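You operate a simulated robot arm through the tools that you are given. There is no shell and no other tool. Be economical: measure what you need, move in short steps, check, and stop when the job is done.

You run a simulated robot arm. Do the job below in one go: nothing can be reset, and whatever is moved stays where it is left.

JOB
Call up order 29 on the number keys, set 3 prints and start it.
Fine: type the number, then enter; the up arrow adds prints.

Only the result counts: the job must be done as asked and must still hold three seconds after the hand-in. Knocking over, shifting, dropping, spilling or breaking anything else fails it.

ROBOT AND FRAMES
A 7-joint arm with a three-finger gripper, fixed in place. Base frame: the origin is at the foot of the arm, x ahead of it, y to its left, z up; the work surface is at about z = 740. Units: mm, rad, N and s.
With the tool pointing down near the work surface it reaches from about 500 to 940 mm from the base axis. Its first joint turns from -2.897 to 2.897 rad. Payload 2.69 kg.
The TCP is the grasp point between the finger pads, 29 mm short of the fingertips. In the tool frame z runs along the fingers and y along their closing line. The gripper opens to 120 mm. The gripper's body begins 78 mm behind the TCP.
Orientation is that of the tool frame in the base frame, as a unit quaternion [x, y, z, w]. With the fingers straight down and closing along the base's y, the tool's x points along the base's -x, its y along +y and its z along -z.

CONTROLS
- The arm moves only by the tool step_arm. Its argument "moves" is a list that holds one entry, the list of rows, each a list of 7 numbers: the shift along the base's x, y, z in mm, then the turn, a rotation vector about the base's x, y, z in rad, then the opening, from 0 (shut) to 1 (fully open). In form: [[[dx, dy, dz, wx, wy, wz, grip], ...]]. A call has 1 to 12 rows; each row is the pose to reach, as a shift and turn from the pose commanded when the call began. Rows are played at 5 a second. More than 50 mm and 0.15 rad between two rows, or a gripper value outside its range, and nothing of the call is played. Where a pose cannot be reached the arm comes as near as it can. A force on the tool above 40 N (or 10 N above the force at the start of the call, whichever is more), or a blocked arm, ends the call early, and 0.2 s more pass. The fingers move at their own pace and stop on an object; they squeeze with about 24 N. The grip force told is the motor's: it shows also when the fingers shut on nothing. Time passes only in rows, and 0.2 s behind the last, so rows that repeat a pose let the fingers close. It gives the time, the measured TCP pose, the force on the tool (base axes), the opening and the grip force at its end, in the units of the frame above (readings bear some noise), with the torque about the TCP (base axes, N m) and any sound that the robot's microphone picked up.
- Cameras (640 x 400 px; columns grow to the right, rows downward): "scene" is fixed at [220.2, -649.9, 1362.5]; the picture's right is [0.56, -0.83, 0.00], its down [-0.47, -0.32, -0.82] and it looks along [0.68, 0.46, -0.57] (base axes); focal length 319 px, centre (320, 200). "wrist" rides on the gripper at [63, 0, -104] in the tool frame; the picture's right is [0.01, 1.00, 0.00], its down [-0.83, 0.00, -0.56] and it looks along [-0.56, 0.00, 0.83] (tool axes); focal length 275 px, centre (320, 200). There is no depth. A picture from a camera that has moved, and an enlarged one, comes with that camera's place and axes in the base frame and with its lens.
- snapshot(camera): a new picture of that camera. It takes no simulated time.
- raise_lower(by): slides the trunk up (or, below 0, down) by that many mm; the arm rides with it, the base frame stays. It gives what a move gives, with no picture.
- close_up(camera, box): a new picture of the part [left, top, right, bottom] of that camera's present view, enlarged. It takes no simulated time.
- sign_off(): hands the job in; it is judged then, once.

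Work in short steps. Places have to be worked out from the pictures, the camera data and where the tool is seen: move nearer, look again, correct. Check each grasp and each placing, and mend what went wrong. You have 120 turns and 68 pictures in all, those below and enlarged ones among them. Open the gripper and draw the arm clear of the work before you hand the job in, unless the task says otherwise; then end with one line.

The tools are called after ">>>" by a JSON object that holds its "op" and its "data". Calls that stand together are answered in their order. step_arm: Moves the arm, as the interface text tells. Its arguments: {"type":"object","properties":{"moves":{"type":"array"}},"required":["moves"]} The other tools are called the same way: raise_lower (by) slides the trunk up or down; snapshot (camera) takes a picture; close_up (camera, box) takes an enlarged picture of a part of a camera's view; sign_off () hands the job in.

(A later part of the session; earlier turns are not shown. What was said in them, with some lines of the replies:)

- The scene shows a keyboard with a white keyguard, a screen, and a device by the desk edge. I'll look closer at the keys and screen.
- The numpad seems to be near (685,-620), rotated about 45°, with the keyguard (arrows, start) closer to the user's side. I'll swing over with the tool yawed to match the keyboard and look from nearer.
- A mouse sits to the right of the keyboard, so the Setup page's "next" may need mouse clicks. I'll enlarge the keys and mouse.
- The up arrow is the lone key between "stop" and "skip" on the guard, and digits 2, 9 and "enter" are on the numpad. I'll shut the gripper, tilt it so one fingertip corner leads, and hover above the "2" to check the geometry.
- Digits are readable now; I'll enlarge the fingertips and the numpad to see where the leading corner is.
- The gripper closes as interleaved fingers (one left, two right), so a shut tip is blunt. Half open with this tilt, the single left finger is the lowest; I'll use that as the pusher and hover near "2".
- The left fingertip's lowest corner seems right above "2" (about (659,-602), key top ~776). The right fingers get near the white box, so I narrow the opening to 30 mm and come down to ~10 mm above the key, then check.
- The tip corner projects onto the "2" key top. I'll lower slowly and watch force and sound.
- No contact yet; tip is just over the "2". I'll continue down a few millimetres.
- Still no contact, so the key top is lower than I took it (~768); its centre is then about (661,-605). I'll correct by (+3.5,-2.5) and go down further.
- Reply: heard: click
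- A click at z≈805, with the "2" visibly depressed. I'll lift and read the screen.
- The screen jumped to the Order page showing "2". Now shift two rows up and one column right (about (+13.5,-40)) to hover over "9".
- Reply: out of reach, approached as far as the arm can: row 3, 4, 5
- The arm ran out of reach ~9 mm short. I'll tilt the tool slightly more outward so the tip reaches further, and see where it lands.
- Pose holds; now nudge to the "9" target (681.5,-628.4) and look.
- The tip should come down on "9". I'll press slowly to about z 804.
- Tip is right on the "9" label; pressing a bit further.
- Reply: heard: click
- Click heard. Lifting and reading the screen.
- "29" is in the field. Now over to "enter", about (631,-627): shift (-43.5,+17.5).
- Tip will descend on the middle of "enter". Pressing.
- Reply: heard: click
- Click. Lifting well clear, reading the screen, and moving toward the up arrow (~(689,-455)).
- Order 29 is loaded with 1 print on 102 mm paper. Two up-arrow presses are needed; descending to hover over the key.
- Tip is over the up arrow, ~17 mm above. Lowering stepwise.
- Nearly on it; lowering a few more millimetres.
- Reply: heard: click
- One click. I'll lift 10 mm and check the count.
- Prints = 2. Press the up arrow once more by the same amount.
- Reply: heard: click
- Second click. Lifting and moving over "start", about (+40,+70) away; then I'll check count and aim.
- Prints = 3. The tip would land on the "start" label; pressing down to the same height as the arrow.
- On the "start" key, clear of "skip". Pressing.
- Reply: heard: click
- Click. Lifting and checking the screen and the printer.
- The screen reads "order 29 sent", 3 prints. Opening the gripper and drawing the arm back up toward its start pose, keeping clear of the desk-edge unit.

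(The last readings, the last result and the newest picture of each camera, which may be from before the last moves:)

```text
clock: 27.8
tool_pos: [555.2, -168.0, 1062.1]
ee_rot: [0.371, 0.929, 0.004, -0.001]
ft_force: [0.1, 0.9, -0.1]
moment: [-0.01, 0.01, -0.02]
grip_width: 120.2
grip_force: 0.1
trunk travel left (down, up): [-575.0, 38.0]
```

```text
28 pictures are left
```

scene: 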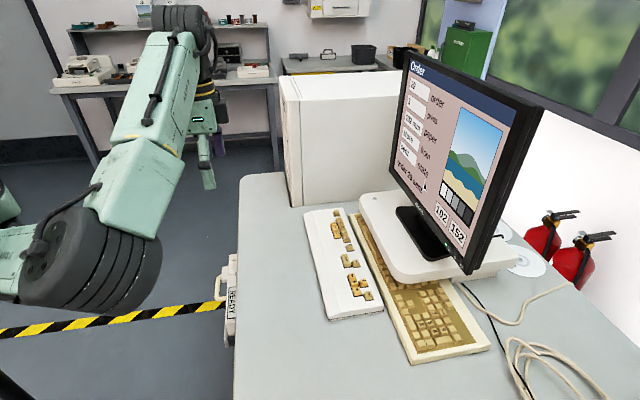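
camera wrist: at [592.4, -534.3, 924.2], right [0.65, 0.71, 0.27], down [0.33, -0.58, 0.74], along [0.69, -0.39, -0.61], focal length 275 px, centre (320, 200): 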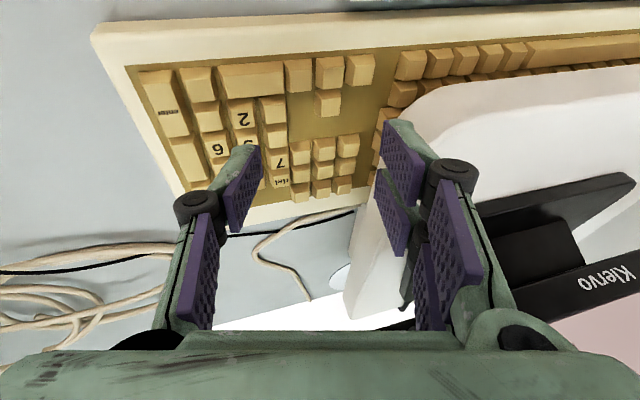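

The arm is clear and nothing has shifted. A last look at the screen and the unit's display.

>>> {"op": "close_up", "data": {"camera": "scene", "box": [380, 50, 540, 260]}}

>>> {"op": "close_up", "data": {"camera": "scene", "box": [205, 240, 265, 350]}}

>>> {"op": "snapshot", "data": {"camera": "wrist"}}

```text
1.90 times, centred on (460, 155) of scene
camera zoom: at [220.2, -649.9, 1362.5], right [0.56, -0.83, 0.0], down [-0.47, -0.32, -0.82], along [0.68, 0.46, -0.57], focal length 607 px, centre (53, 286)
```

zoom: 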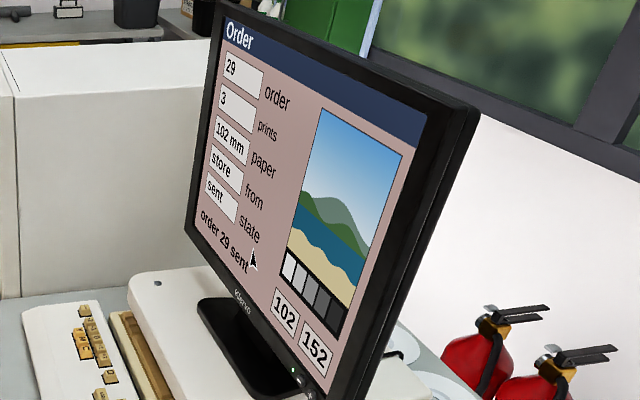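

```text
3.64 times, centred on (235, 295) of scene
camera zoom: at [220.2, -649.9, 1362.5], right [0.56, -0.83, 0.0], down [-0.47, -0.32, -0.82], along [0.68, 0.46, -0.57], focal length 1159 px, centre (629, -146)
```

zoom: 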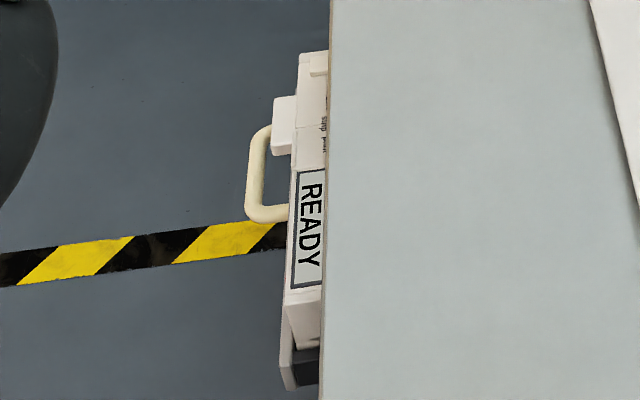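

```text
25 pictures are left
camera wrist: at [506.3, -126.0, 1165.4], right [0.69, 0.73, 0.01], down [0.6, -0.58, 0.55], along [0.4, -0.38, -0.83], focal length 275 px, centre (320, 200)
```

wrist: 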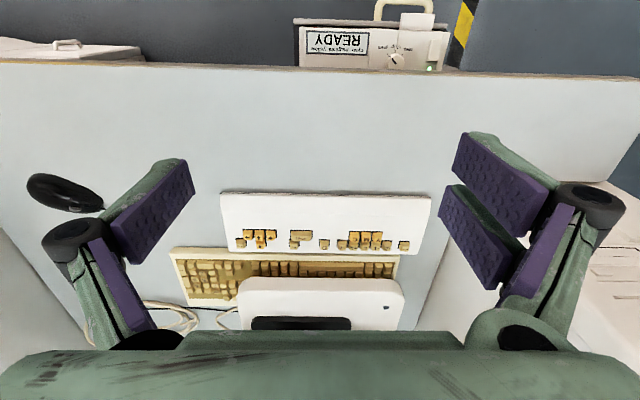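

The order shows as sent with 3 prints, the READY unit is unchanged, and everything is in place. Handing in.

>>> {"op": "sign_off", "data": {}}

```text
The job is handed in.
```

Order 29 is called up, set to 3 prints and started: the screen reads "order 29 sent", the gripper is open, and the arm is clear of the desk.
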